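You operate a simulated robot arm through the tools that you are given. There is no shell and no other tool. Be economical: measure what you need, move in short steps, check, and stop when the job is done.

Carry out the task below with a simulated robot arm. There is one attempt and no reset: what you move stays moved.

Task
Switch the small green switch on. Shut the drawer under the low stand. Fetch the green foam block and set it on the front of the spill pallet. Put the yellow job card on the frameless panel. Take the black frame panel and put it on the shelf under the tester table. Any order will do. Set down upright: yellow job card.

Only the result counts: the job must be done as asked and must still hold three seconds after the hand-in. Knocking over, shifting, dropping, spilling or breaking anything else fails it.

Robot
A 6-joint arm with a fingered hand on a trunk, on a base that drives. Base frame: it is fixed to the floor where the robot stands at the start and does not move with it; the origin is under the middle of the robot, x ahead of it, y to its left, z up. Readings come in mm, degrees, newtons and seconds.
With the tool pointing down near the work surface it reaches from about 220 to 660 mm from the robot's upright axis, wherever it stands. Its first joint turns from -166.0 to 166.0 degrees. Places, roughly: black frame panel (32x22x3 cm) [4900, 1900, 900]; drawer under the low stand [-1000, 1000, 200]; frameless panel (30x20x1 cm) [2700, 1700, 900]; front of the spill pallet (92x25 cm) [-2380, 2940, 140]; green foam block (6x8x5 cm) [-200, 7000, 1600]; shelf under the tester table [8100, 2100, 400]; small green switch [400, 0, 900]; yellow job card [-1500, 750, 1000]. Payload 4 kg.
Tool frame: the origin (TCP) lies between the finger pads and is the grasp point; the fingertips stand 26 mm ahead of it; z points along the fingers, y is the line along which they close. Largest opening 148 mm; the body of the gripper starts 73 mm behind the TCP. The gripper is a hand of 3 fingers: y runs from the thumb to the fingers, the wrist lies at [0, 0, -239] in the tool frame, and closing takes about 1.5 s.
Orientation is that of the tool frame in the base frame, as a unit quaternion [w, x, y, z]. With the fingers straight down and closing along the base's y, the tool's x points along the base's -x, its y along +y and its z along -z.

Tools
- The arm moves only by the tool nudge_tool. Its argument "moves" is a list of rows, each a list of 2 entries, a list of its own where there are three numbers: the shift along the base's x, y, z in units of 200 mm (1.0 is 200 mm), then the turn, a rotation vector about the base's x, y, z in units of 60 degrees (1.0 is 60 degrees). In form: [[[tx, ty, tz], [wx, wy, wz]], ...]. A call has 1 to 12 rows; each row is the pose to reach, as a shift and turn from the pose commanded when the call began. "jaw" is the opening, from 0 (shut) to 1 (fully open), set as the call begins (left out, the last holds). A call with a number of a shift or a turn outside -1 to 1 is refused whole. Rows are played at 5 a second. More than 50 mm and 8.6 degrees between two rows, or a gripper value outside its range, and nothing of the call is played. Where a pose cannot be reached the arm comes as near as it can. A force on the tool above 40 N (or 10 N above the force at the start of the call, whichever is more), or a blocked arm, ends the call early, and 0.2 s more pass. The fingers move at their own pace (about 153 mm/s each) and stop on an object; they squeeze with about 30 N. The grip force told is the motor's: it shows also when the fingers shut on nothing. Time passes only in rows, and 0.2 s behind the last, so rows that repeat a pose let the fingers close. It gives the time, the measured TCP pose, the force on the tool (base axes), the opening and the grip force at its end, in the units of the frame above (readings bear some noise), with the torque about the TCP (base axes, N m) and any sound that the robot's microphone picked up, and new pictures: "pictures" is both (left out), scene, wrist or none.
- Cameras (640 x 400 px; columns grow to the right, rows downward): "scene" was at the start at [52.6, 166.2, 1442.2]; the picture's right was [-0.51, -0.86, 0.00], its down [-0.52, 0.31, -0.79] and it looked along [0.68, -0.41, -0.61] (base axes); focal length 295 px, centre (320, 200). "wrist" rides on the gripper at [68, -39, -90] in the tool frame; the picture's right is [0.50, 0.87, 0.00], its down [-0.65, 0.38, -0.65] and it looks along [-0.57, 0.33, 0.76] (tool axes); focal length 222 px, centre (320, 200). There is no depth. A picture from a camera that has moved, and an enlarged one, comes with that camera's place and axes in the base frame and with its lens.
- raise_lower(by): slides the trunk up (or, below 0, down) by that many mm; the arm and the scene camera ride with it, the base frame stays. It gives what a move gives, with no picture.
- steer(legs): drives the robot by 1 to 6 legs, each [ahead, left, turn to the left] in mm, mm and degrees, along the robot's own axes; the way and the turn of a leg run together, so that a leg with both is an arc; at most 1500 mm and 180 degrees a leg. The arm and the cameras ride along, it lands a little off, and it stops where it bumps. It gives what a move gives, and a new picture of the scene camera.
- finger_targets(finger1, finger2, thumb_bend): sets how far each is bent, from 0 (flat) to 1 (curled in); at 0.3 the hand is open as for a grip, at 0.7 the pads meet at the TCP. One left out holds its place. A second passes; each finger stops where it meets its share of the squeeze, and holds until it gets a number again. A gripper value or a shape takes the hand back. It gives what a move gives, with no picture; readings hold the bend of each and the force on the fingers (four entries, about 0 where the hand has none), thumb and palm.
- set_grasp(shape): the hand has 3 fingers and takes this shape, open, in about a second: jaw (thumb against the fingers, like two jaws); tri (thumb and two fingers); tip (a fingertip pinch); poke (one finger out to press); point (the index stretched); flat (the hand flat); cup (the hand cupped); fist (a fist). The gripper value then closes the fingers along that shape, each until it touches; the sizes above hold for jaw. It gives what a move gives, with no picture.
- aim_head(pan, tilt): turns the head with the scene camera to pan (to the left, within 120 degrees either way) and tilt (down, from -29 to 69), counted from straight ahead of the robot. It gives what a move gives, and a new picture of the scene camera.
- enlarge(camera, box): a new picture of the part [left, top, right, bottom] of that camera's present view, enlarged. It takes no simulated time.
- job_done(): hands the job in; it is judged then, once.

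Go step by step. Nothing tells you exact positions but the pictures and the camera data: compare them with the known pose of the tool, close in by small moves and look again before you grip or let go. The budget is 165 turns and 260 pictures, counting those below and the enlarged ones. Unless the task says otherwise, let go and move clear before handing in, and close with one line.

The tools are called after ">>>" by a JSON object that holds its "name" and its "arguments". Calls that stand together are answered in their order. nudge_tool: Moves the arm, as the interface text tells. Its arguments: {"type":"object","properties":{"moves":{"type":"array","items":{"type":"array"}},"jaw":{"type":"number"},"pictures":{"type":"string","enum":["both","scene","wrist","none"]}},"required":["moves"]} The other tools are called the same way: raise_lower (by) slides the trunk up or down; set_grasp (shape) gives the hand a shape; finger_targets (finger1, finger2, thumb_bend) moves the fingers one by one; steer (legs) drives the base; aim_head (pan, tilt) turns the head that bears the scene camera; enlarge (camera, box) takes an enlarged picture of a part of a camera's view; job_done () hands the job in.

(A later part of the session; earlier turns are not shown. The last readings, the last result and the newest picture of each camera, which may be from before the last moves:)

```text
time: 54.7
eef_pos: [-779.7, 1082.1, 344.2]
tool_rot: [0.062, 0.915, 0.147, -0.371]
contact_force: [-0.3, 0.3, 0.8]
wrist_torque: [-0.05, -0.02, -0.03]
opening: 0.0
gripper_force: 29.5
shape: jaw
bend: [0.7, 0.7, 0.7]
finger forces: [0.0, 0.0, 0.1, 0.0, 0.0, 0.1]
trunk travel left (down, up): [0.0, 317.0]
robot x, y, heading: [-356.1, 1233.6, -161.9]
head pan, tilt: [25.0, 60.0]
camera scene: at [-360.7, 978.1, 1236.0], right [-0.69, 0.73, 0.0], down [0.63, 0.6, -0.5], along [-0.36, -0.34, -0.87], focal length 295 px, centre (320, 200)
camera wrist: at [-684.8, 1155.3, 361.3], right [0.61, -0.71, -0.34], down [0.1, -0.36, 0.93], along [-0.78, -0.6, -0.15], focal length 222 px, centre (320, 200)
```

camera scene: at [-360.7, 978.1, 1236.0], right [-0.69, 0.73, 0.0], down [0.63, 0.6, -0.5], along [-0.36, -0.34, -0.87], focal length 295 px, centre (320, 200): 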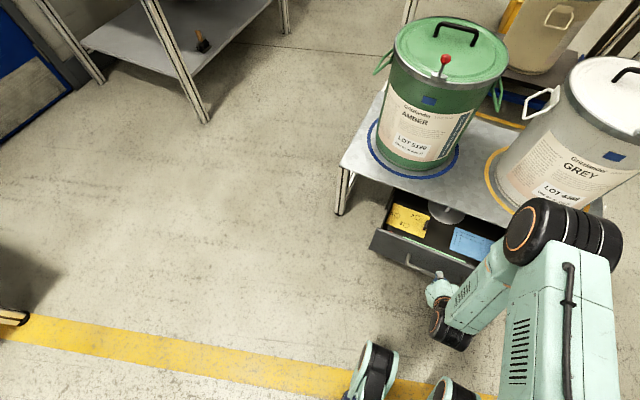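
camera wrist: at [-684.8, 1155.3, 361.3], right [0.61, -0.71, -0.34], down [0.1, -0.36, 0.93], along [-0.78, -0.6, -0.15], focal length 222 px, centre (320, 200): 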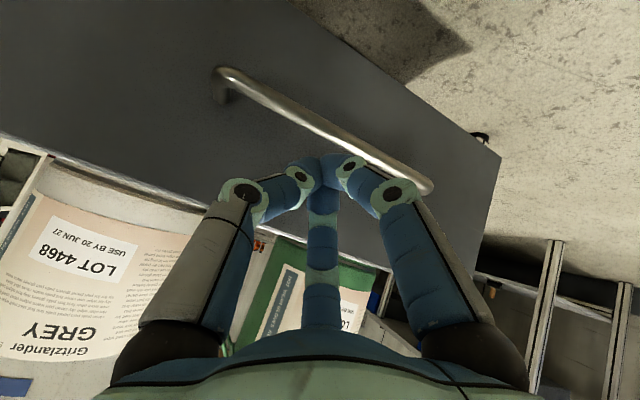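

>>> {"name": "nudge_tool", "arguments": {"moves": [[[-0.1, -0.033, 0], [0, 0, 0]], [[-0.2, -0.067, 0], [0, 0, 0]], [[-0.3, -0.1, 0], [0, 0, 0]], [[-0.4, -0.133, 0], [0, 0, 0]], [[-0.5, -0.167, 0], [0, 0, 0]], [[-0.6, -0.2, 0], [0, 0, 0]], [[-0.7, -0.233, 0], [0, 0, 0]], [[-0.8, -0.267, 0], [0, 0, 0]], [[-0.9, -0.3, 0], [0, 0, 0]], [[-0.95, -0.317, 0], [0, 0, 0]], [[-1, -0.333, 0], [0, 0, 0]]]}}

```text
time: 57.1
eef_pos: [-978.6, 1013.3, 343.0]
tool_rot: [0.062, 0.915, 0.146, -0.37]
contact_force: [0.8, 0.3, -0.4]
wrist_torque: [0.0, -0.02, 0.01]
opening: 0.0
gripper_force: 30.2
shape: jaw
bend: [0.7, 0.7, 0.7]
finger forces: [0.0, 0.0, 0.1, 0.0, 0.1, 0.1]
trunk travel left (down, up): [0.0, 317.0]
robot x, y, heading: [-356.2, 1228.4, -161.4]
head pan, tilt: [25.0, 60.0]
camera scene: at [-360.7, 978.1, 1236.0], right [-0.69, 0.73, 0.0], down [0.63, 0.6, -0.5], along [-0.36, -0.34, -0.87], focal length 295 px, centre (320, 200)
camera wrist: at [-883.7, 1086.4, 361.5], right [0.61, -0.71, -0.34], down [0.1, -0.36, 0.93], along [-0.78, -0.6, -0.15], focal length 222 px, centre (320, 200)
```

scene: 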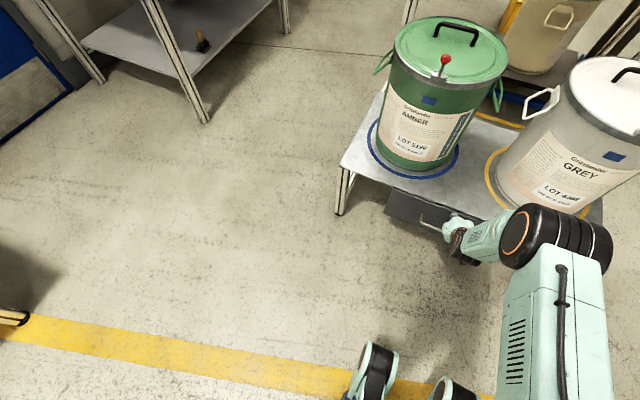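
wrist: 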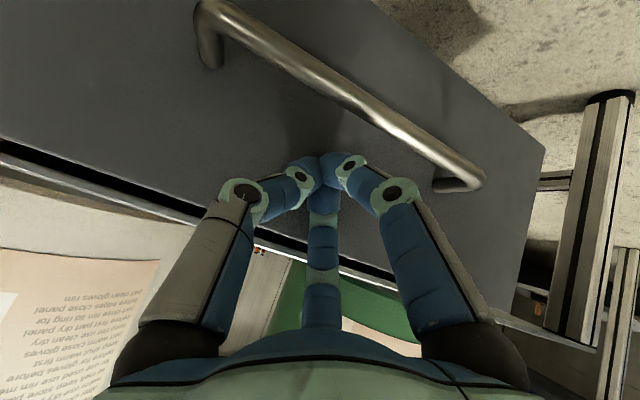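

Nearly closed. I push the remainder until it stops.

>>> {"name": "nudge_tool", "arguments": {"moves": [[[-0.05, -0.017, 0], [0, 0, 0]], [[-0.1, -0.033, 0], [0, 0, 0]], [[-0.15, -0.05, 0], [0, 0, 0]], [[-0.2, -0.067, 0], [0, 0, 0]], [[-0.25, -0.083, 0], [0, 0, 0]]], "pictures": "none"}}

>>> {"name": "nudge_tool", "arguments": {"moves": [[[0.05, 0.017, 0.05], [0, 0, 0]], [[0.15, 0.05, 0.1], [0, 0, 0]], [[0.3, 0.1, 0.15], [0, 0, 0]], [[0.5, 0.167, 0.15], [0, 0, 0]], [[0.7, 0.233, 0.15], [0, 0, 0]], [[0.9, 0.3, 0.15], [0, 0, 0]]]}}

```text
time: 57.7
eef_pos: [-988.2, 1011.9, 338.7]
tool_rot: [0.06, 0.918, 0.145, -0.364]
contact_force: [6.2, 1.4, -0.7]
wrist_torque: [0.03, -0.04, 0.03]
opening: 0.0
gripper_force: 30.0
shape: jaw
bend: [0.7, 0.7, 0.7]
finger forces: [0.0, 2.7, 0.0, 0.1, 0.1, 0.0]
trunk travel left (down, up): [0.0, 317.0]
robot x, y, heading: [-352.5, 1230.6, -161.7]
head pan, tilt: [25.0, 60.0]
stopped in row 2: the force on the tool passed its limit at 46 N (the readings are from after the stop); the commanded pose is now the measured one
```

```text
time: 59.1
eef_pos: [-808.1, 1071.8, 368.7]
tool_rot: [0.061, 0.918, 0.146, -0.364]
contact_force: [0.3, 0.5, -0.5]
wrist_torque: [0.0, 0.01, -0.03]
opening: 0.3
gripper_force: 30.0
shape: jaw
bend: [0.7, 0.7, 0.7]
finger forces: [0.1, 0.0, 0.0, 0.1, 0.0, 0.1]
trunk travel left (down, up): [0.0, 317.0]
robot x, y, heading: [-352.6, 1228.0, -161.5]
head pan, tilt: [25.0, 60.0]
camera scene: at [-360.3, 978.2, 1236.0], right [-0.69, 0.73, 0.0], down [0.63, 0.6, -0.5], along [-0.36, -0.34, -0.87], focal length 295 px, centre (320, 200)
camera wrist: at [-714.8, 1143.5, 388.4], right [0.62, -0.71, -0.34], down [0.09, -0.36, 0.93], along [-0.78, -0.6, -0.16], focal length 222 px, centre (320, 200)
```

scene: 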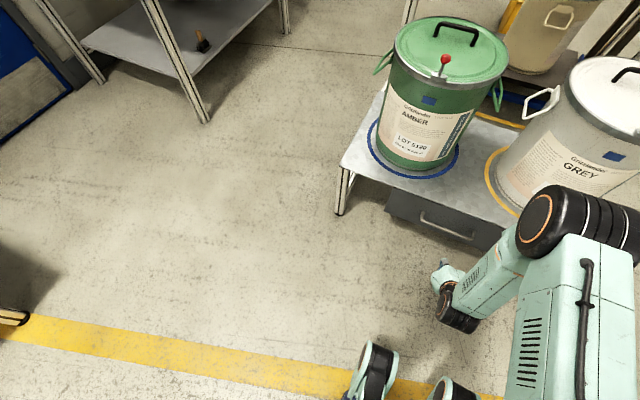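
wrist: 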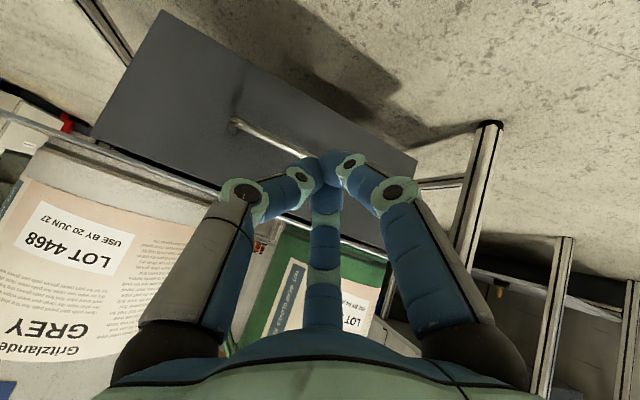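

The drawer is shut. Now I raise the arm and trunk and look at the shelf with the yellow card.

>>> {"name": "nudge_tool", "arguments": {"moves": [[[0.1, 0.03, 0.2], [0.039, -0.119, 0]], [[0.15, 0.05, 0.4], [0.078, -0.237, 0]], [[0.15, 0.05, 0.6], [0.116, -0.356, 0]], [[0.15, 0.05, 0.8], [0.155, -0.475, 0]], [[0.15, 0.05, 0.9], [0.194, -0.594, 0]], [[0.15, 0.05, 1], [0.21, -0.66, 0]]], "pictures": "none"}}

>>> {"name": "raise_lower", "arguments": {"by": 175}}

>>> {"name": "aim_head", "arguments": {"pan": 15, "tilt": 28}}

```text
time: 60.5
eef_pos: [-776.8, 1084.3, 569.0]
tool_rot: [0.008, 0.988, 0.155, -0.014]
contact_force: [-0.4, -0.6, -1.6]
wrist_torque: [0.0, 0.0, -0.01]
opening: 0.0
gripper_force: 29.4
shape: jaw
bend: [0.7, 0.7, 0.7]
finger forces: [0.0, 0.2, 0.1, 0.1, 0.1, 0.0]
trunk travel left (down, up): [0.0, 317.0]
robot x, y, heading: [-353.6, 1232.7, -161.5]
head pan, tilt: [25.0, 60.0]
```

```text
time: 62.4
eef_pos: [-780.5, 1081.6, 744.5]
tool_rot: [0.007, 0.988, 0.155, -0.015]
contact_force: [0.6, 0.3, -0.5]
wrist_torque: [0.01, 0.0, 0.03]
opening: 0.0
gripper_force: 29.8
shape: jaw
bend: [0.7, 0.7, 0.7]
finger forces: [0.0, 0.0, 0.1, 0.0, 0.1, 0.0]
trunk travel left (down, up): [-175.0, 142.0]
robot x, y, heading: [-354.8, 1230.1, -161.4]
head pan, tilt: [25.0, 60.0]
```

```text
time: 63.4
eef_pos: [-779.6, 1080.9, 744.7]
tool_rot: [0.008, 0.988, 0.155, -0.015]
contact_force: [0.3, -0.3, -0.6]
wrist_torque: [0.03, 0.03, 0.0]
opening: 0.1
gripper_force: 30.3
shape: jaw
bend: [0.7, 0.7, 0.7]
finger forces: [0.1, 0.1, 0.0, 0.1, 0.0, 0.0]
trunk travel left (down, up): [-175.0, 142.0]
robot x, y, heading: [-358.8, 1230.1, -161.6]
head pan, tilt: [15.0, 28.0]
camera scene: at [-344.3, 988.4, 1457.1], right [-0.55, 0.83, 0.0], down [0.39, 0.26, -0.88], along [-0.74, -0.49, -0.47], focal length 295 px, centre (320, 200)
```

scene: 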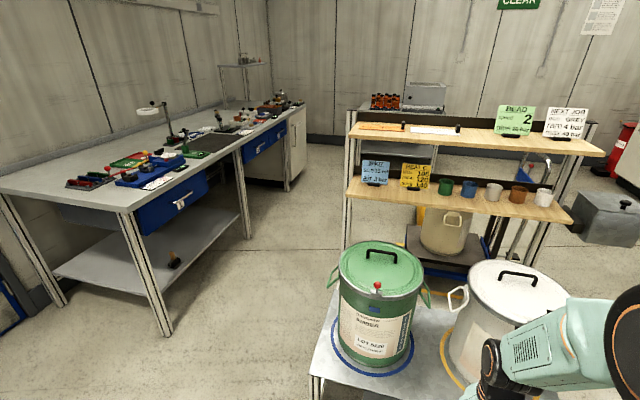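

>>> {"name": "enlarge", "arguments": {"camera": "scene", "box": [330, 80, 610, 250]}}

```text
2.29 times, centred on (470, 165) of scene
camera zoom: at [-344.3, 988.4, 1457.1], right [-0.55, 0.83, 0.0], down [0.39, 0.26, -0.88], along [-0.74, -0.49, -0.47], focal length 673 px, centre (-23, 280)
```

zoom: 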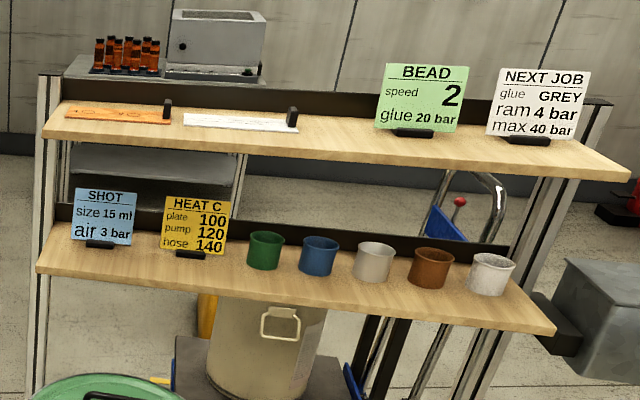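

The yellow card stands on the lower shelf near (-1436, 718), shelf z≈940, with a second shelf above it. A straight frontal approach over the low stand looks feasible; I check my base's footprint by looking down.

>>> {"name": "aim_head", "arguments": {"pan": 0, "tilt": 69}}

```text
time: 64.5
eef_pos: [-780.1, 1081.3, 744.0]
tool_rot: [0.007, 0.988, 0.154, -0.015]
contact_force: [-0.2, 0.2, -0.5]
wrist_torque: [0.0, 0.0, -0.04]
opening: 0.0
gripper_force: 29.3
shape: jaw
bend: [0.7, 0.7, 0.7]
finger forces: [0.1, 0.0, 0.1, 0.0, 0.0, 0.0]
trunk travel left (down, up): [-175.0, 142.0]
robot x, y, heading: [-357.2, 1230.4, -161.2]
head pan, tilt: [0.0, 68.8]
camera scene: at [-321.3, 1020.9, 1402.6], right [-0.32, 0.95, 0.0], down [0.88, 0.3, -0.36], along [-0.34, -0.12, -0.93], focal length 295 px, centre (320, 200)
```

scene: 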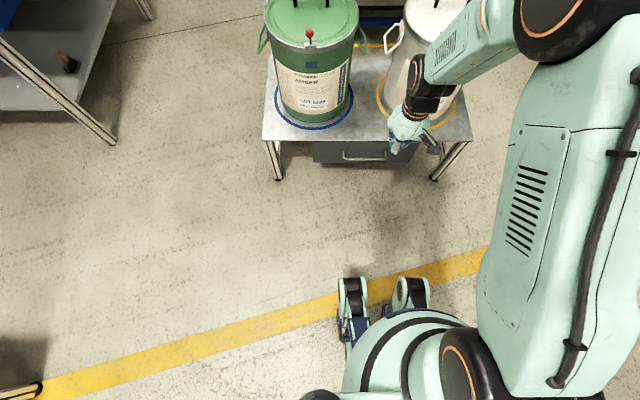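

The drawer shows shut, and my base reaches only ~190 mm ahead. I raise the hand and tip it toward horizontal before driving closer.

>>> {"name": "nudge_tool", "arguments": {"moves": [[[0, 0, 0.12], [-0.031, 0.095, 0]], [[-0.03, -0.01, 0.24], [-0.062, 0.19, 0]], [[-0.08, -0.03, 0.36], [-0.093, 0.285, 0]], [[-0.15, -0.05, 0.48], [-0.124, 0.38, 0]], [[-0.22, -0.07, 0.6], [-0.155, 0.475, 0]], [[-0.29, -0.1, 0.7], [-0.186, 0.57, 0]], [[-0.36, -0.12, 0.8], [-0.217, 0.665, 0]], [[-0.43, -0.145, 0.9], [-0.248, 0.76, 0]], [[-0.48, -0.16, 1], [-0.279, 0.855, 0]], [[-0.53, -0.18, 1], [-0.31, 0.95, 0]]], "pictures": "none"}}

>>> {"name": "nudge_tool", "arguments": {"moves": [[[0, 0, 0.1], [-0.041, 0.127, 0]], [[0, 0, 0.25], [-0.083, 0.253, 0]], [[0, 0, 0.4], [-0.124, 0.38, 0]], [[0, 0, 0.5], [-0.157, 0.48, 0]]], "jaw": 1, "pictures": "none"}}

>>> {"name": "aim_head", "arguments": {"pan": 10, "tilt": 40}}

```text
time: 66.7
eef_pos: [-885.6, 1044.4, 944.4]
tool_rot: [0.086, 0.847, 0.135, -0.507]
contact_force: [-0.2, 1.3, -0.6]
wrist_torque: [0.03, 0.02, 0.01]
opening: 0.0
gripper_force: 30.7
shape: jaw
bend: [0.7, 0.7, 0.7]
finger forces: [0.1, 0.0, 0.0, 0.0, 0.1, 0.0]
trunk travel left (down, up): [-175.0, 142.0]
robot x, y, heading: [-355.1, 1231.4, -161.6]
head pan, tilt: [0.0, 68.8]
```

```text
time: 67.7
eef_pos: [-886.3, 1044.9, 1043.0]
tool_rot: [-0.118, -0.685, -0.111, 0.71]
contact_force: [0.2, -0.3, 0.4]
wrist_torque: [0.0, 0.02, 0.01]
opening: 148.0
gripper_force: 0.0
shape: jaw
bend: [0.3, 0.3, 0.3]
finger forces: [0.0, 0.1, 0.0, 0.0, 0.0, 0.0]
trunk travel left (down, up): [-175.0, 142.0]
robot x, y, heading: [-358.5, 1230.1, -161.5]
head pan, tilt: [0.0, 68.8]
```

```text
time: 68.6
eef_pos: [-885.1, 1045.6, 1043.0]
tool_rot: [-0.118, -0.686, -0.111, 0.71]
contact_force: [0.1, 1.6, -0.1]
wrist_torque: [0.02, 0.0, -0.01]
opening: 147.8
gripper_force: 0.0
shape: jaw
bend: [0.3, 0.3, 0.3]
finger forces: [0.0, 0.0, 0.0, 0.1, 0.1, 0.0]
trunk travel left (down, up): [-175.0, 142.0]
robot x, y, heading: [-355.8, 1231.2, -161.6]
head pan, tilt: [10.0, 40.0]
camera scene: at [-342.9, 998.2, 1438.6], right [-0.48, 0.88, 0.0], down [0.57, 0.31, -0.77], along [-0.67, -0.36, -0.64], focal length 295 px, centre (320, 200)
```

scene: 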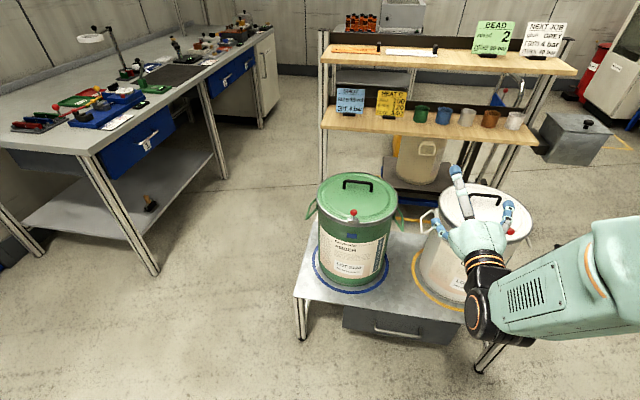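

The hand is horizontal above the pots. I shift left 144 mm and go ahead 330 mm.

>>> {"name": "steer", "arguments": {"legs": [[0, 144, 0], [330, 0, 0]]}}

>>> {"name": "nudge_tool", "arguments": {"moves": [[[0, 0, 0], [0, 0, 0]]], "pictures": "wrist"}}

```text
time: 72.3
eef_pos: [-1156.5, 796.0, 1043.0]
tool_rot: [-0.12, -0.686, -0.113, 0.709]
contact_force: [0.4, 0.5, -0.1]
wrist_torque: [0.01, -0.03, -0.01]
opening: 148.1
gripper_force: 0.0
shape: jaw
bend: [0.3, 0.3, 0.3]
finger forces: [0.0, 0.0, 0.1, 0.0, 0.0, 0.0]
trunk travel left (down, up): [-175.0, 142.0]
robot x, y, heading: [-624.2, 985.0, -161.1]
head pan, tilt: [10.0, 40.0]
camera scene: at [-614.8, 752.9, 1438.6], right [-0.48, 0.88, 0.0], down [0.56, 0.31, -0.77], along [-0.67, -0.37, -0.64], focal length 295 px, centre (320, 200)
```

scene: 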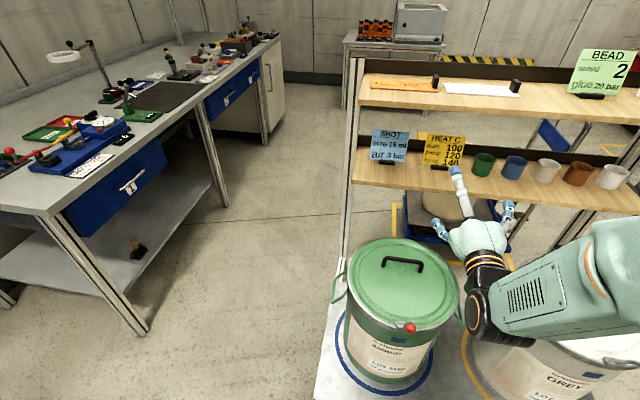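

```text
time: 72.7
eef_pos: [-1156.7, 797.2, 1043.2]
tool_rot: [-0.12, -0.686, -0.113, 0.709]
contact_force: [-0.2, -0.8, 0.3]
wrist_torque: [-0.03, 0.0, -0.03]
opening: 148.1
gripper_force: 0.1
shape: jaw
bend: [0.3, 0.3, 0.3]
finger forces: [0.0, 0.0, 0.1, 0.0, 0.0, 0.0]
trunk travel left (down, up): [-175.0, 142.0]
robot x, y, heading: [-628.0, 983.4, -161.1]
head pan, tilt: [10.0, 40.0]
camera wrist: at [-1085.8, 863.3, 972.4], right [0.26, -0.83, -0.5], down [0.76, -0.14, 0.63], along [-0.59, -0.55, 0.59], focal length 222 px, centre (320, 200)
```

wrist: 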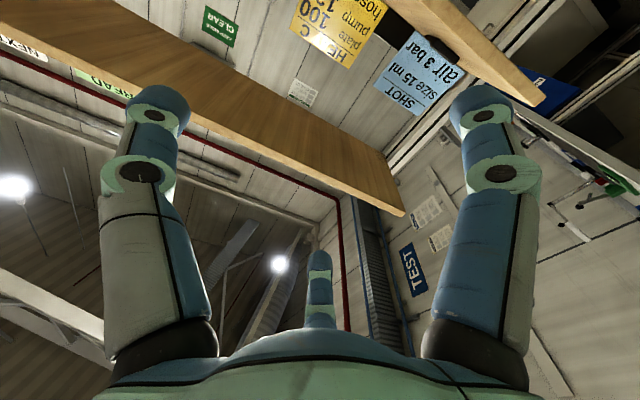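

The wrist camera hangs below the hand, where it would hit the shelf, so I roll the hand 180° to put it on top.

>>> {"name": "nudge_tool", "arguments": {"moves": [[[0, 0, 0], [-0.133, -0.044, 0]], [[0, 0, 0], [-0.266, -0.088, 0]], [[0, 0, 0], [-0.399, -0.133, 0]], [[0, 0, 0], [-0.531, -0.177, 0]], [[0, 0, 0], [-0.664, -0.221, 0]], [[0, 0, 0], [-0.797, -0.265, 0]], [[0, 0, 0], [-0.949, -0.316, 0]]], "pictures": "none"}}

>>> {"name": "nudge_tool", "arguments": {"moves": [[[0, 0, 0], [-0.133, -0.044, 0]], [[0, 0, 0], [-0.266, -0.088, 0]], [[0, 0, 0], [-0.399, -0.133, 0]], [[0, 0, 0], [-0.531, -0.177, 0]], [[0, 0, 0], [-0.664, -0.221, 0]], [[0, 0, 0], [-0.797, -0.265, 0]], [[0, 0, 0], [-0.949, -0.316, 0]]], "pictures": "none"}}

>>> {"name": "nudge_tool", "arguments": {"moves": [[[0, 0, 0], [-0.133, -0.044, 0]], [[0, 0, 0], [-0.266, -0.088, 0]], [[0, 0, 0], [-0.399, -0.133, 0]], [[0, 0, 0], [-0.531, -0.177, 0]], [[0, 0, 0], [-0.664, -0.221, 0]], [[0, 0, 0], [-0.797, -0.265, 0]], [[0, 0, 0], [-0.949, -0.316, 0]]]}}

```text
refused: row 7 steps farther than a row can; nothing moved
```

```text
refused: row 7 steps farther than a row can; nothing moved
```

```text
refused: row 7 steps farther than a row can; nothing moved
```

>>> {"name": "nudge_tool", "arguments": {"moves": [[[0, 0, 0], [-0.119, -0.04, 0]], [[0, 0, 0], [-0.237, -0.079, 0]], [[0, 0, 0], [-0.356, -0.119, 0]], [[0, 0, 0], [-0.475, -0.158, 0]], [[0, 0, 0], [-0.593, -0.198, 0]], [[0, 0, 0], [-0.712, -0.237, 0]], [[0, 0, 0], [-0.83, -0.277, 0]], [[0, 0, 0], [-0.949, -0.316, 0]]], "pictures": "none"}}

>>> {"name": "nudge_tool", "arguments": {"moves": [[[0, 0, 0], [-0.119, -0.04, 0]], [[0, 0, 0], [-0.237, -0.079, 0]], [[0, 0, 0], [-0.356, -0.119, 0]], [[0, 0, 0], [-0.475, -0.158, 0]], [[0, 0, 0], [-0.593, -0.198, 0]], [[0, 0, 0], [-0.712, -0.237, 0]], [[0, 0, 0], [-0.83, -0.277, 0]], [[0, 0, 0], [-0.949, -0.316, 0]]], "pictures": "none"}}

>>> {"name": "nudge_tool", "arguments": {"moves": [[[0, 0, 0], [-0.119, -0.04, 0]], [[0, 0, 0], [-0.237, -0.079, 0]], [[0, 0, 0], [-0.356, -0.119, 0]], [[0, 0, 0], [-0.475, -0.158, 0]], [[0, 0, 0], [-0.593, -0.198, 0]], [[0, 0, 0], [-0.712, -0.237, 0]], [[0, 0, 0], [-0.83, -0.277, 0]], [[0, 0, 0], [-0.949, -0.316, 0]]]}}

```text
time: 74.5
eef_pos: [-1157.9, 797.7, 1041.6]
tool_rot: [0.449, 0.648, -0.258, -0.559]
contact_force: [-0.9, 0.0, -0.3]
wrist_torque: [0.0, 0.02, 0.01]
opening: 148.0
gripper_force: 0.1
shape: jaw
bend: [0.3, 0.3, 0.3]
finger forces: [0.1, 0.1, 0.0, 0.0, 0.0, 0.0]
trunk travel left (down, up): [-175.0, 142.0]
robot x, y, heading: [-628.8, 984.8, -161.1]
head pan, tilt: [10.0, 40.0]
```

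```text
time: 76.3
eef_pos: [-1157.2, 795.8, 1042.5]
tool_rot: [0.654, 0.438, -0.56, -0.258]
contact_force: [0.3, 0.1, 0.2]
wrist_torque: [-0.01, 0.01, -0.01]
opening: 148.0
gripper_force: 0.1
shape: jaw
bend: [0.3, 0.3, 0.3]
finger forces: [0.0, 0.0, 0.0, 0.0, 0.1, 0.1]
trunk travel left (down, up): [-175.0, 142.0]
robot x, y, heading: [-626.3, 986.8, -161.0]
head pan, tilt: [10.0, 40.0]
```

```text
time: 78.1
eef_pos: [-1158.1, 798.6, 1044.6]
tool_rot: [-0.685, -0.109, 0.711, -0.11]
contact_force: [-0.4, 0.1, 0.2]
wrist_torque: [0.0, -0.02, 0.02]
opening: 148.1
gripper_force: 0.0
shape: jaw
bend: [0.3, 0.3, 0.3]
finger forces: [0.0, 0.1, 0.0, 0.1, 0.0, 0.1]
trunk travel left (down, up): [-175.0, 142.0]
robot x, y, heading: [-630.9, 989.6, -161.0]
head pan, tilt: [10.0, 40.0]
camera scene: at [-614.2, 753.1, 1438.6], right [-0.48, 0.88, 0.0], down [0.56, 0.31, -0.77], along [-0.67, -0.37, -0.64], focal length 295 px, centre (320, 200)
camera wrist: at [-1061.3, 789.0, 1115.2], right [-0.28, 0.82, 0.49], down [0.53, 0.56, -0.63], along [-0.8, 0.08, -0.6], focal length 222 px, centre (320, 200)
```

scene: 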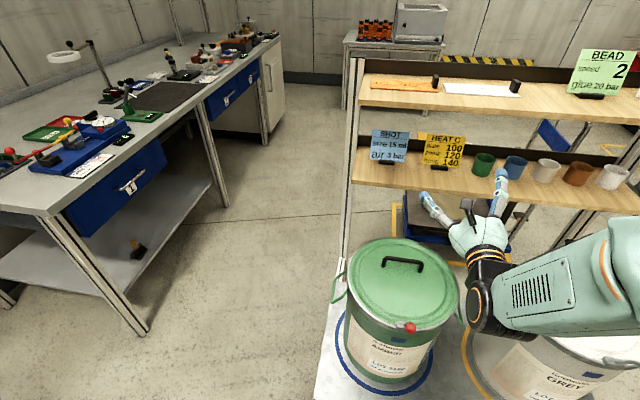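
wrist: 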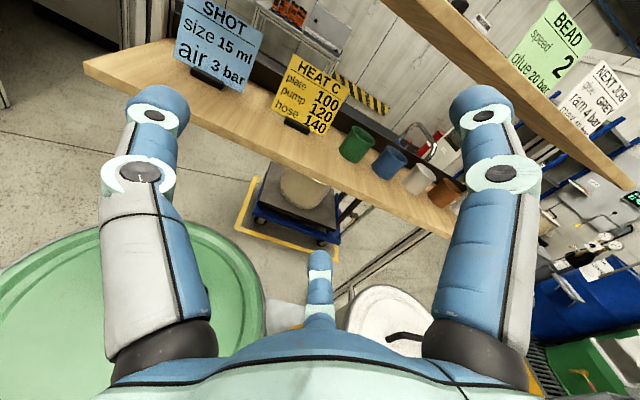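

Card centre ≈ (-1430, 716), width ≈ 95–100 mm, plane at right angles to my approach. I narrow the jaws to about 112 mm and close in partway.

>>> {"name": "nudge_tool", "arguments": {"moves": [[[-0.1, -0.03, -0.04], [0, 0, 0]], [[-0.25, -0.065, -0.1], [0, 0, 0]], [[-0.42, -0.12, -0.16], [0, 0, 0]], [[-0.6, -0.17, -0.22], [0, 0, 0]], [[-0.68, -0.195, -0.22], [0, 0, 0]]], "jaw": 0.76}}

>>> {"name": "enlarge", "arguments": {"camera": "wrist", "box": [180, 60, 460, 240]}}

```text
time: 79.3
eef_pos: [-1294.1, 761.4, 997.6]
tool_rot: [-0.685, -0.11, 0.712, -0.11]
contact_force: [-0.3, 0.2, 0.4]
wrist_torque: [-0.03, 0.0, 0.01]
opening: 113.1
gripper_force: 0.1
shape: jaw
bend: [0.26, 0.26, 0.53]
finger forces: [0.0, 0.0, 0.1, 0.0, 0.0, 0.0]
trunk travel left (down, up): [-175.0, 142.0]
robot x, y, heading: [-629.6, 987.3, -161.3]
head pan, tilt: [10.0, 40.0]
camera scene: at [-614.2, 753.1, 1438.6], right [-0.48, 0.88, 0.0], down [0.56, 0.31, -0.77], along [-0.67, -0.37, -0.64], focal length 295 px, centre (320, 200)
camera wrist: at [-1198.6, 751.4, 1069.3], right [-0.28, 0.82, 0.5], down [0.53, 0.56, -0.63], along [-0.8, 0.08, -0.59], focal length 222 px, centre (320, 200)
```

scene: 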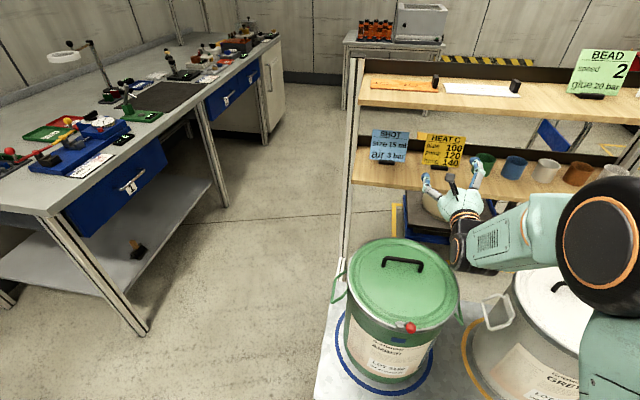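
wrist: 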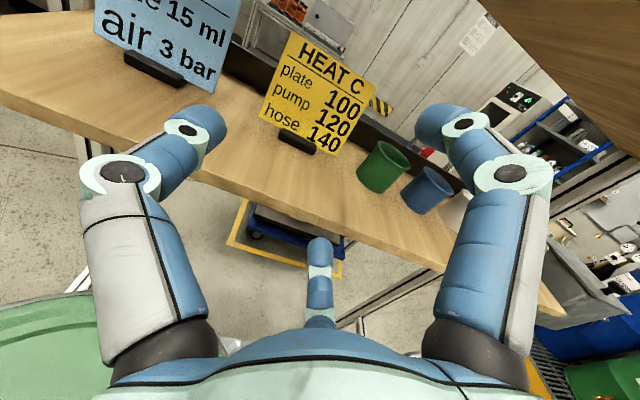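

```text
2.22 times, centred on (320, 150) of wrist
camera zoom: at [-1198.6, 751.4, 1069.3], right [-0.28, 0.82, 0.5], down [0.53, 0.56, -0.63], along [-0.8, 0.08, -0.59], focal length 494 px, centre (320, 311)
```

zoom: 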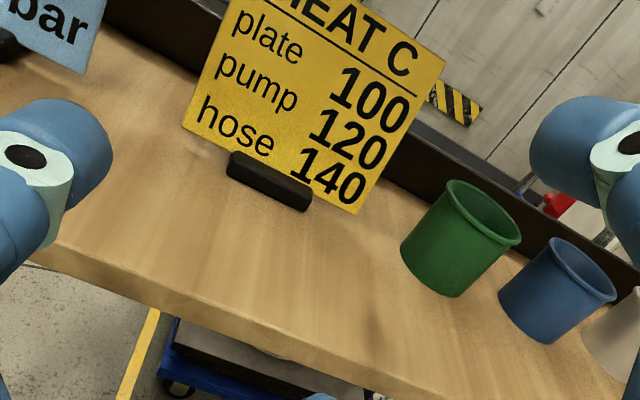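

The hand is centred on the card within a couple of mm, and the cup to the right leaves about 30 mm for the finger. I advance to the card.

>>> {"name": "nudge_tool", "arguments": {"moves": [[[-0.1, -0.033, -0.01], [0, 0, 0]], [[-0.22, -0.073, -0.02], [0, 0, 0]], [[-0.34, -0.113, -0.02], [0, 0, 0]], [[-0.46, -0.153, -0.02], [0, 0, 0]], [[-0.56, -0.186, -0.02], [0, 0, 0]], [[-0.65, -0.216, -0.02], [0, 0, 0]]], "jaw": 0.75}}

>>> {"name": "enlarge", "arguments": {"camera": "wrist", "box": [180, 60, 460, 240]}}

```text
time: 80.7
eef_pos: [-1424.2, 714.6, 995.0]
tool_rot: [-0.686, -0.11, 0.711, -0.11]
contact_force: [0.5, 0.0, 6.9]
wrist_torque: [0.39, -0.07, -0.03]
opening: 109.6
gripper_force: 0.0
shape: jaw
bend: [0.26, 0.31, 0.55]
finger forces: [0.0, 8.0, 0.0, 0.0, 0.1, 0.0]
trunk travel left (down, up): [-175.0, 142.0]
robot x, y, heading: [-626.5, 984.2, -160.9]
head pan, tilt: [10.0, 40.0]
camera scene: at [-612.8, 753.5, 1438.7], right [-0.48, 0.88, 0.0], down [0.56, 0.31, -0.77], along [-0.67, -0.37, -0.64], focal length 295 px, centre (320, 200)
camera wrist: at [-1327.9, 705.4, 1066.6], right [-0.28, 0.82, 0.5], down [0.53, 0.56, -0.63], along [-0.8, 0.08, -0.59], focal length 222 px, centre (320, 200)
```

scene: 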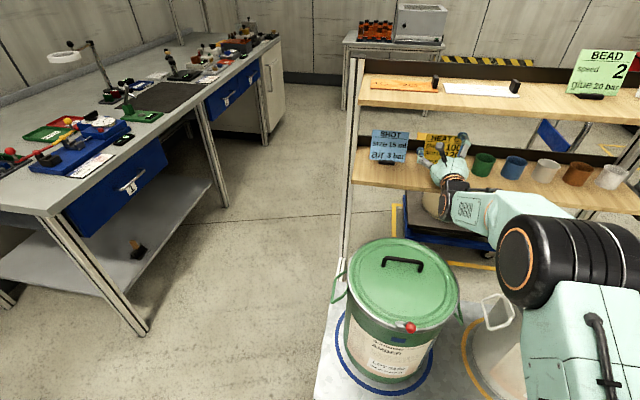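
wrist: 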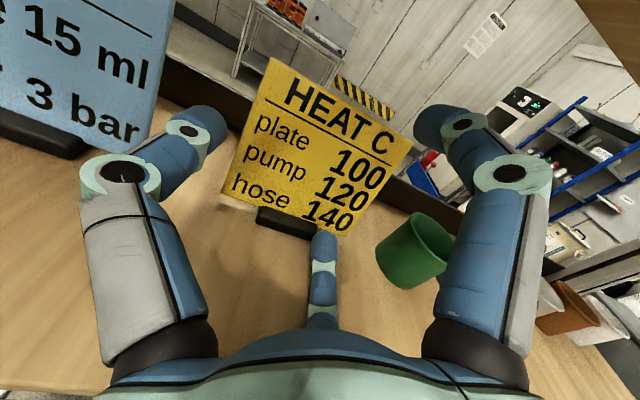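

```text
2.22 times, centred on (320, 150) of wrist
camera zoom: at [-1327.9, 705.4, 1066.6], right [-0.28, 0.82, 0.5], down [0.53, 0.56, -0.63], along [-0.8, 0.08, -0.59], focal length 494 px, centre (320, 311)
```

zoom: 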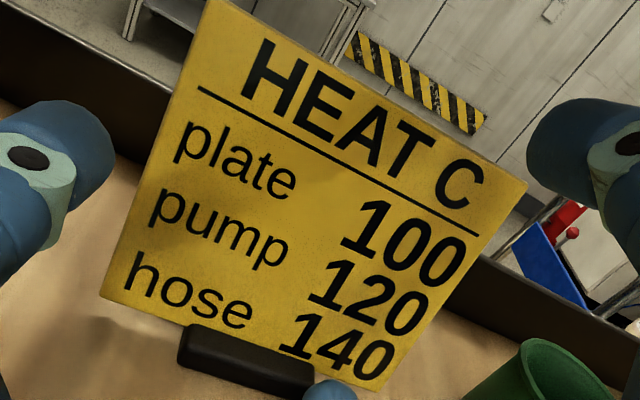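

Finger 2 has touched the shelf: this hand spreads its three fingers at 120°. I'll instead roll it 90° so the thumb presses on the card's top edge and the two fingers take its sides; first I back out.

>>> {"name": "nudge_tool", "arguments": {"moves": [[[0, 0, 0.04], [0, 0, 0]], [[0.15, 0.05, 0.04], [0, 0, 0]], [[0.35, 0.117, 0.05], [0, 0, 0]], [[0.55, 0.183, 0.08], [0, 0, 0]], [[0.75, 0.25, 0.12], [0, 0, 0]], [[0.95, 0.317, 0.15], [0, 0, 0]]], "pictures": "none"}}

>>> {"name": "nudge_tool", "arguments": {"moves": [[[0, 0, 0], [-0.119, -0.04, 0]], [[0, 0, 0], [-0.237, -0.079, 0]], [[0, 0, 0], [-0.356, -0.119, 0]], [[0, 0, 0], [-0.475, -0.158, 0]], [[0, 0, 0], [-0.593, -0.198, 0]], [[0, 0, 0], [-0.712, -0.237, 0]], [[0, 0, 0], [-0.83, -0.277, 0]], [[0, 0, 0], [-0.949, -0.316, 0]]], "pictures": "none"}}

>>> {"name": "nudge_tool", "arguments": {"moves": [[[0, 0, 0], [-0.119, -0.04, 0]], [[0, 0, 0], [-0.237, -0.079, 0]], [[0, 0, 0], [-0.356, -0.119, 0]], [[0, 0, 0], [-0.475, -0.158, 0]]]}}

```text
time: 82.1
eef_pos: [-1231.6, 779.8, 1023.4]
tool_rot: [-0.686, -0.11, 0.711, -0.11]
contact_force: [-0.4, -0.7, -0.1]
wrist_torque: [0.0, -0.03, 0.03]
opening: 111.0
gripper_force: 0.2
shape: jaw
bend: [0.26, 0.27, 0.55]
finger forces: [0.0, 0.1, 0.0, 0.0, 0.1, 0.0]
trunk travel left (down, up): [-175.0, 142.0]
robot x, y, heading: [-625.0, 982.8, -161.5]
head pan, tilt: [10.0, 40.0]
```

```text
time: 83.9
eef_pos: [-1233.4, 777.1, 1024.8]
tool_rot: [-0.533, 0.249, 0.672, -0.451]
contact_force: [-0.1, 0.6, 0.3]
wrist_torque: [-0.02, 0.0, -0.02]
opening: 111.1
gripper_force: 0.0
shape: jaw
bend: [0.26, 0.27, 0.55]
finger forces: [0.0, 0.0, 0.0, 0.1, 0.1, 0.0]
trunk travel left (down, up): [-175.0, 142.0]
robot x, y, heading: [-626.1, 980.2, -161.1]
head pan, tilt: [10.0, 40.0]
```

```text
time: 84.9
eef_pos: [-1222.7, 733.2, 1034.8]
tool_rot: [-0.424, 0.408, 0.584, -0.56]
contact_force: [-0.4, -0.4, -0.5]
wrist_torque: [-0.01, 0.0, -0.03]
opening: 111.1
gripper_force: 0.0
shape: jaw
bend: [0.26, 0.27, 0.55]
finger forces: [0.1, 0.1, 0.0, 0.0, 0.0, 0.0]
out of reach, approached as far as the arm can: row 3, 4
trunk travel left (down, up): [-175.0, 142.0]
robot x, y, heading: [-629.0, 984.2, -161.0]
head pan, tilt: [10.0, 40.0]
camera scene: at [-613.2, 751.1, 1438.3], right [-0.48, 0.88, 0.0], down [0.56, 0.31, -0.77], along [-0.67, -0.37, -0.64], focal length 295 px, centre (320, 200)
camera wrist: at [-1156.5, 824.6, 1078.1], right [-0.15, 0.51, -0.85], down [0.83, -0.41, -0.39], along [-0.54, -0.76, -0.36], focal length 222 px, centre (320, 200)
```

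scene: 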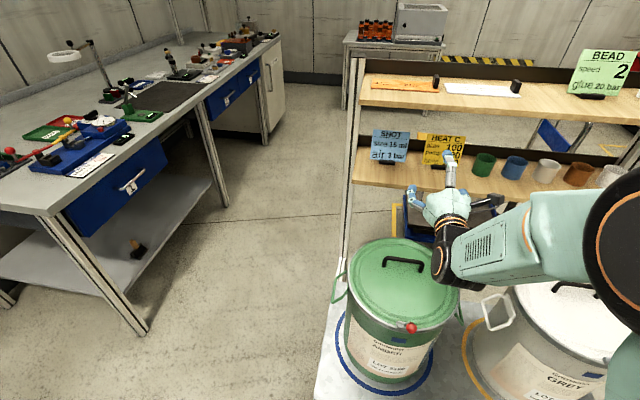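
wrist: 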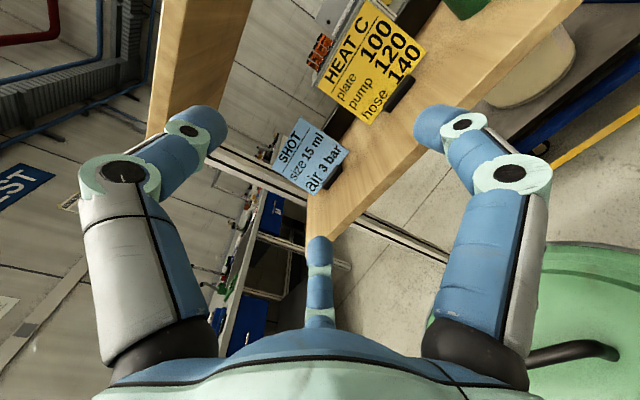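

The roll is at a joint limit in this direction. I unwind the other way (−360°) to get the same orientation comfortably.

>>> {"name": "nudge_tool", "arguments": {"moves": [[[0.05, 0.2, 0], [0.119, 0.04, 0]], [[0.05, 0.2, 0], [0.237, 0.079, 0]], [[0.05, 0.2, 0], [0.356, 0.119, 0]], [[0.05, 0.2, 0], [0.475, 0.158, 0]], [[0.05, 0.2, 0], [0.593, 0.198, 0]], [[0.05, 0.2, 0], [0.712, 0.237, 0]], [[0.05, 0.2, 0], [0.83, 0.277, 0]], [[0.05, 0.2, 0], [0.949, 0.316, 0]]], "pictures": "none"}}

>>> {"name": "nudge_tool", "arguments": {"moves": [[[0, 0, 0], [0.119, 0.04, 0]], [[0, 0, 0], [0.237, 0.079, 0]], [[0, 0, 0], [0.356, 0.119, 0]], [[0, 0, 0], [0.475, 0.158, 0]], [[0, 0, 0], [0.593, 0.198, 0]], [[0, 0, 0], [0.712, 0.237, 0]], [[0, 0, 0], [0.83, 0.277, 0]], [[0, 0, 0], [0.949, 0.316, 0]]], "pictures": "none"}}

>>> {"name": "nudge_tool", "arguments": {"moves": [[[0, 0, 0], [0.119, 0.04, 0]], [[0, 0, 0], [0.237, 0.079, 0]], [[0, 0, 0], [0.356, 0.119, 0]], [[0, 0, 0], [0.475, 0.158, 0]], [[0, 0, 0], [0.593, 0.198, 0]], [[0, 0, 0], [0.712, 0.237, 0]], [[0, 0, 0], [0.83, 0.277, 0]], [[0, 0, 0], [0.949, 0.316, 0]]], "pictures": "none"}}

>>> {"name": "nudge_tool", "arguments": {"moves": [[[0, 0, 0], [0.119, 0.04, 0]], [[0, 0, 0], [0.237, 0.079, 0]], [[0, 0, 0], [0.356, 0.119, 0]], [[0, 0, 0], [0.475, 0.158, 0]], [[0, 0, 0], [0.593, 0.198, 0]], [[0, 0, 0], [0.712, 0.237, 0]], [[0, 0, 0], [0.83, 0.277, 0]], [[0, 0, 0], [0.949, 0.316, 0]]], "pictures": "none"}}

>>> {"name": "nudge_tool", "arguments": {"moves": [[[0, 0, 0], [0.119, 0.04, 0]], [[0, 0, 0], [0.237, 0.079, 0]], [[0, 0, 0], [0.356, 0.119, 0]], [[0, 0, 0], [0.475, 0.158, 0]], [[0, 0, 0], [0.593, 0.198, 0]], [[0, 0, 0], [0.712, 0.237, 0]], [[0, 0, 0], [0.83, 0.277, 0]], [[0, 0, 0], [0.949, 0.316, 0]]], "pictures": "none"}}

>>> {"name": "nudge_tool", "arguments": {"moves": [[[0, 0, 0], [0.119, 0.04, 0]], [[0, 0, 0], [0.237, 0.079, 0]], [[0, 0, 0], [0.356, 0.119, 0]], [[0, 0, 0], [0.475, 0.158, 0]], [[0, 0, 0], [0.593, 0.198, 0]], [[0, 0, 0], [0.712, 0.237, 0]], [[0, 0, 0], [0.83, 0.277, 0]], [[0, 0, 0], [0.949, 0.316, 0]]]}}

```text
time: 86.7
eef_pos: [-1210.2, 775.9, 1034.0]
tool_rot: [-0.653, 0.064, 0.705, -0.271]
contact_force: [-0.4, 0.3, 0.1]
wrist_torque: [0.01, 0.03, 0.0]
opening: 111.0
gripper_force: 0.1
shape: jaw
bend: [0.26, 0.27, 0.55]
finger forces: [0.0, 0.1, 0.0, 0.1, 0.0, 0.1]
trunk travel left (down, up): [-175.0, 142.0]
robot x, y, heading: [-623.1, 984.0, -161.1]
head pan, tilt: [10.0, 40.0]
```

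```text
time: 88.5
eef_pos: [-1212.1, 775.6, 1033.9]
tool_rot: [0.707, 0.297, -0.636, -0.09]
contact_force: [-0.8, 0.4, 0.2]
wrist_torque: [0.0, -0.03, -0.01]
opening: 111.1
gripper_force: 0.1
shape: jaw
bend: [0.26, 0.27, 0.55]
finger forces: [0.0, 0.0, 0.0, 0.1, 0.0, 0.0]
trunk travel left (down, up): [-175.0, 142.0]
robot x, y, heading: [-627.8, 985.8, -161.3]
head pan, tilt: [10.0, 40.0]
```

```text
time: 90.3
eef_pos: [-1213.0, 776.0, 1033.4]
tool_rot: [0.571, 0.579, -0.396, -0.426]
contact_force: [-0.6, -0.6, 0.1]
wrist_torque: [0.01, 0.03, -0.02]
opening: 111.2
gripper_force: 0.0
shape: jaw
bend: [0.26, 0.27, 0.55]
finger forces: [0.0, 0.1, 0.0, 0.1, 0.1, 0.1]
trunk travel left (down, up): [-175.0, 142.0]
robot x, y, heading: [-626.5, 985.2, -161.1]
head pan, tilt: [10.0, 40.0]
```

```text
time: 92.1
eef_pos: [-1212.3, 775.5, 1034.2]
tool_rot: [0.283, 0.705, -0.05, -0.649]
contact_force: [0.0, -0.9, -1.0]
wrist_torque: [0.02, 0.01, 0.0]
opening: 111.3
gripper_force: 0.0
shape: jaw
bend: [0.26, 0.27, 0.55]
finger forces: [0.1, 0.0, 0.0, 0.1, 0.1, 0.0]
trunk travel left (down, up): [-175.0, 142.0]
robot x, y, heading: [-625.6, 987.3, -161.3]
head pan, tilt: [10.0, 40.0]
```

```text
time: 93.9
eef_pos: [-1212.8, 775.4, 1033.3]
tool_rot: [0.082, -0.642, -0.307, 0.697]
contact_force: [-0.9, -0.8, 0.0]
wrist_torque: [0.0, -0.01, -0.02]
opening: 111.2
gripper_force: 0.0
shape: jaw
bend: [0.26, 0.27, 0.55]
finger forces: [0.0, 0.0, 0.0, 0.0, 0.0, 0.0]
trunk travel left (down, up): [-175.0, 142.0]
robot x, y, heading: [-629.3, 982.3, -161.0]
head pan, tilt: [10.0, 40.0]
```

```text
time: 95.7
eef_pos: [-1235.1, 826.9, 1049.9]
tool_rot: [-0.392, 0.41, 0.589, -0.576]
contact_force: [0.1, 0.5, -0.5]
wrist_torque: [0.04, 0.04, 0.01]
opening: 111.3
gripper_force: 0.0
shape: jaw
bend: [0.26, 0.26, 0.55]
finger forces: [0.0, 0.0, 0.0, 0.0, 0.1, 0.0]
out of reach, approached as far as the arm can: row 7, 8
trunk travel left (down, up): [-175.0, 142.0]
robot x, y, heading: [-627.6, 981.3, -161.3]
head pan, tilt: [10.0, 40.0]
camera scene: at [-614.2, 754.9, 1438.9], right [-0.48, 0.88, 0.0], down [0.56, 0.31, -0.77], along [-0.67, -0.37, -0.64], focal length 295 px, centre (320, 200)
camera wrist: at [-1175.6, 922.9, 1090.8], right [-0.15, 0.47, -0.87], down [0.85, -0.38, -0.35], along [-0.5, -0.8, -0.34], focal length 222 px, centre (320, 200)
```

scene: 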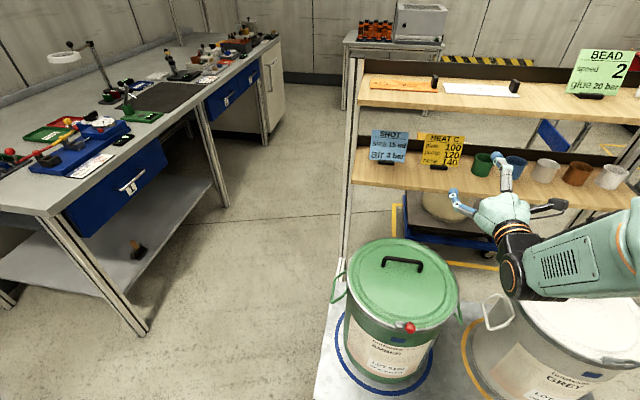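
wrist: 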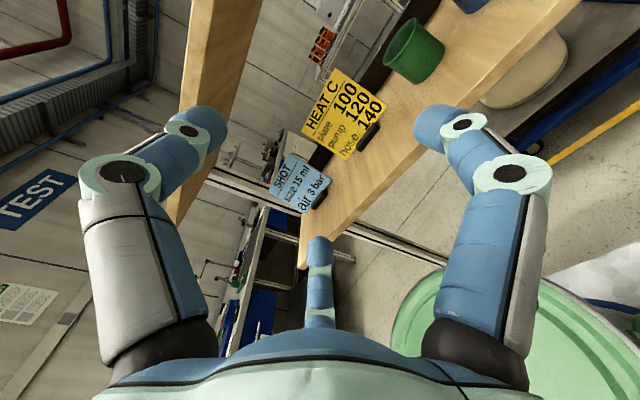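

Thumb-up lies in the joint's dead zone both ways, but any of the three fingers can be the top one. I roll so finger 1 is up, thumb lower left, finger 2 lower right.

>>> {"name": "nudge_tool", "arguments": {"moves": [[[0, 0, 0], [-0.119, -0.04, 0]], [[0, 0, 0], [-0.237, -0.079, 0]], [[0, 0, 0], [-0.356, -0.119, 0]], [[0, 0, 0], [-0.475, -0.158, 0]], [[0, 0, 0], [-0.593, -0.198, 0]], [[0, 0, 0], [-0.712, -0.237, 0]], [[0, 0, 0], [-0.83, -0.277, 0]], [[0, 0, 0], [-0.949, -0.316, 0]]], "pictures": "none"}}

>>> {"name": "nudge_tool", "arguments": {"moves": [[[0, 0, 0], [-0.119, -0.04, 0]], [[0, 0, 0], [-0.237, -0.079, 0]], [[0, 0, 0], [-0.356, -0.119, 0]], [[0, 0, 0], [-0.475, -0.158, 0]], [[0, 0, 0], [-0.593, -0.198, 0]], [[0, 0, 0], [-0.712, -0.237, 0]], [[0, 0, 0], [-0.83, -0.277, 0]], [[0, 0, 0], [-0.949, -0.316, 0]]], "pictures": "none"}}

>>> {"name": "nudge_tool", "arguments": {"moves": [[[0, 0, 0], [-0.119, -0.04, 0]], [[0, 0, 0], [-0.237, -0.079, 0]], [[0, 0, 0], [-0.356, -0.119, 0]], [[0, 0, 0], [-0.475, -0.158, 0]], [[0, 0, 0], [-0.593, -0.198, 0]], [[0, 0, 0], [-0.712, -0.237, 0]], [[0, 0, 0], [-0.83, -0.277, 0]], [[0, 0, 0], [-0.949, -0.316, 0]]], "pictures": "none"}}

>>> {"name": "nudge_tool", "arguments": {"moves": [[[0, 0, 0], [-0.119, -0.04, 0]], [[0, 0, 0], [-0.237, -0.079, 0]], [[0, 0, 0], [-0.356, -0.119, 0]], [[0, 0, 0], [-0.475, -0.158, 0]], [[0, 0, 0], [-0.593, -0.198, 0]], [[0, 0, 0], [-0.712, -0.237, 0]], [[0, 0, 0], [-0.83, -0.277, 0]], [[0, 0, 0], [-0.949, -0.316, 0]]]}}

>>> {"name": "finger_targets", "arguments": {"finger1": 0.3, "finger2": 0.3, "thumb_bend": 0.3}}

```text
time: 97.5
eef_pos: [-1234.7, 824.3, 1048.6]
tool_rot: [0.053, -0.633, -0.297, 0.713]
contact_force: [0.4, -0.2, -0.5]
wrist_torque: [-0.04, 0.0, -0.01]
opening: 111.2
gripper_force: 0.2
shape: jaw
bend: [0.26, 0.26, 0.55]
finger forces: [0.0, 0.0, 0.1, 0.0, 0.1, 0.0]
trunk travel left (down, up): [-175.0, 142.0]
robot x, y, heading: [-627.9, 984.6, -161.2]
head pan, tilt: [10.0, 40.0]
```

```text
time: 99.3
eef_pos: [-1234.9, 824.8, 1049.5]
tool_rot: [0.302, 0.685, -0.073, -0.659]
contact_force: [-0.2, 0.7, -0.6]
wrist_torque: [0.01, -0.01, 0.0]
opening: 111.1
gripper_force: 0.1
shape: jaw
bend: [0.26, 0.26, 0.55]
finger forces: [0.0, 0.0, 0.0, 0.1, 0.0, 0.1]
trunk travel left (down, up): [-175.0, 142.0]
robot x, y, heading: [-627.0, 984.4, -161.1]
head pan, tilt: [10.0, 40.0]
```

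```text
time: 101.1
eef_pos: [-1235.0, 824.0, 1048.5]
tool_rot: [0.575, 0.555, -0.424, -0.427]
contact_force: [-0.7, -0.2, 0.3]
wrist_torque: [0.03, 0.02, 0.01]
opening: 111.1
gripper_force: 0.1
shape: jaw
bend: [0.26, 0.26, 0.55]
finger forces: [0.0, 0.1, 0.0, 0.1, 0.0, 0.0]
trunk travel left (down, up): [-175.0, 142.0]
robot x, y, heading: [-625.6, 985.2, -161.0]
head pan, tilt: [10.0, 40.0]
```

```text
time: 102.9
eef_pos: [-1233.8, 824.9, 1049.5]
tool_rot: [0.694, 0.276, -0.66, -0.082]
contact_force: [-0.5, 0.4, 0.0]
wrist_torque: [-0.01, 0.01, 0.0]
opening: 111.1
gripper_force: 0.0
shape: jaw
bend: [0.26, 0.26, 0.55]
finger forces: [0.0, 0.1, 0.0, 0.0, 0.0, 0.0]
trunk travel left (down, up): [-175.0, 142.0]
robot x, y, heading: [-628.3, 985.7, -161.3]
head pan, tilt: [10.0, 40.0]
camera scene: at [-614.1, 753.1, 1438.6], right [-0.48, 0.88, 0.0], down [0.56, 0.31, -0.77], along [-0.67, -0.37, -0.64], focal length 295 px, centre (320, 200)
camera wrist: at [-1129.5, 785.3, 1092.0], right [-0.16, 0.48, 0.86], down [0.46, 0.81, -0.37], along [-0.87, 0.34, -0.35], focal length 222 px, centre (320, 200)
```

scene: 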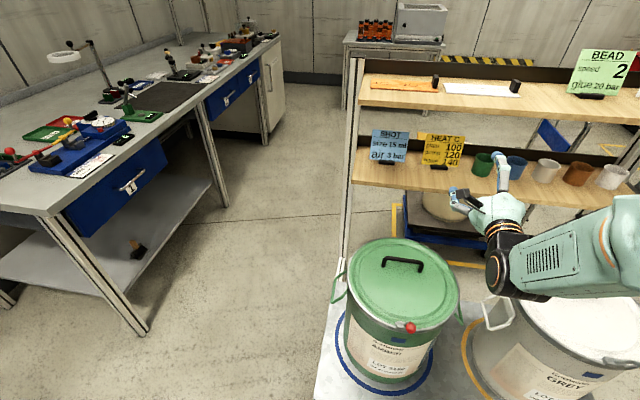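
wrist: 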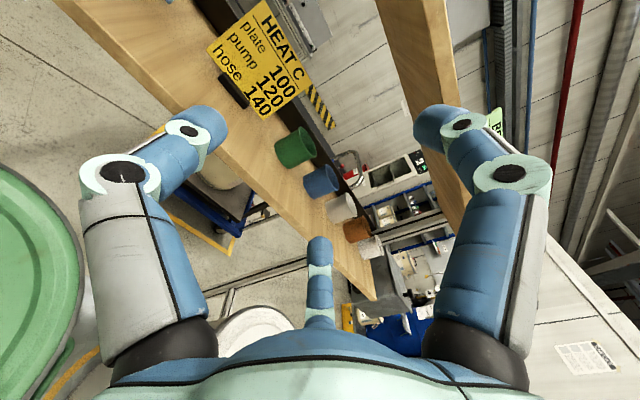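

```text
time: 103.9
eef_pos: [-1233.8, 825.7, 1049.0]
tool_rot: [0.694, 0.274, -0.66, -0.084]
contact_force: [0.2, 0.0, -0.2]
wrist_torque: [0.03, 0.0, 0.02]
opening: 127.0
gripper_force: 0.1
shape: fingers
bend: [0.3, 0.3, 0.3]
finger forces: [0.1, 0.0, 0.0, 0.1, 0.0, 0.0]
trunk travel left (down, up): [-175.0, 142.0]
robot x, y, heading: [-628.6, 989.1, -161.0]
head pan, tilt: [10.0, 40.0]
```

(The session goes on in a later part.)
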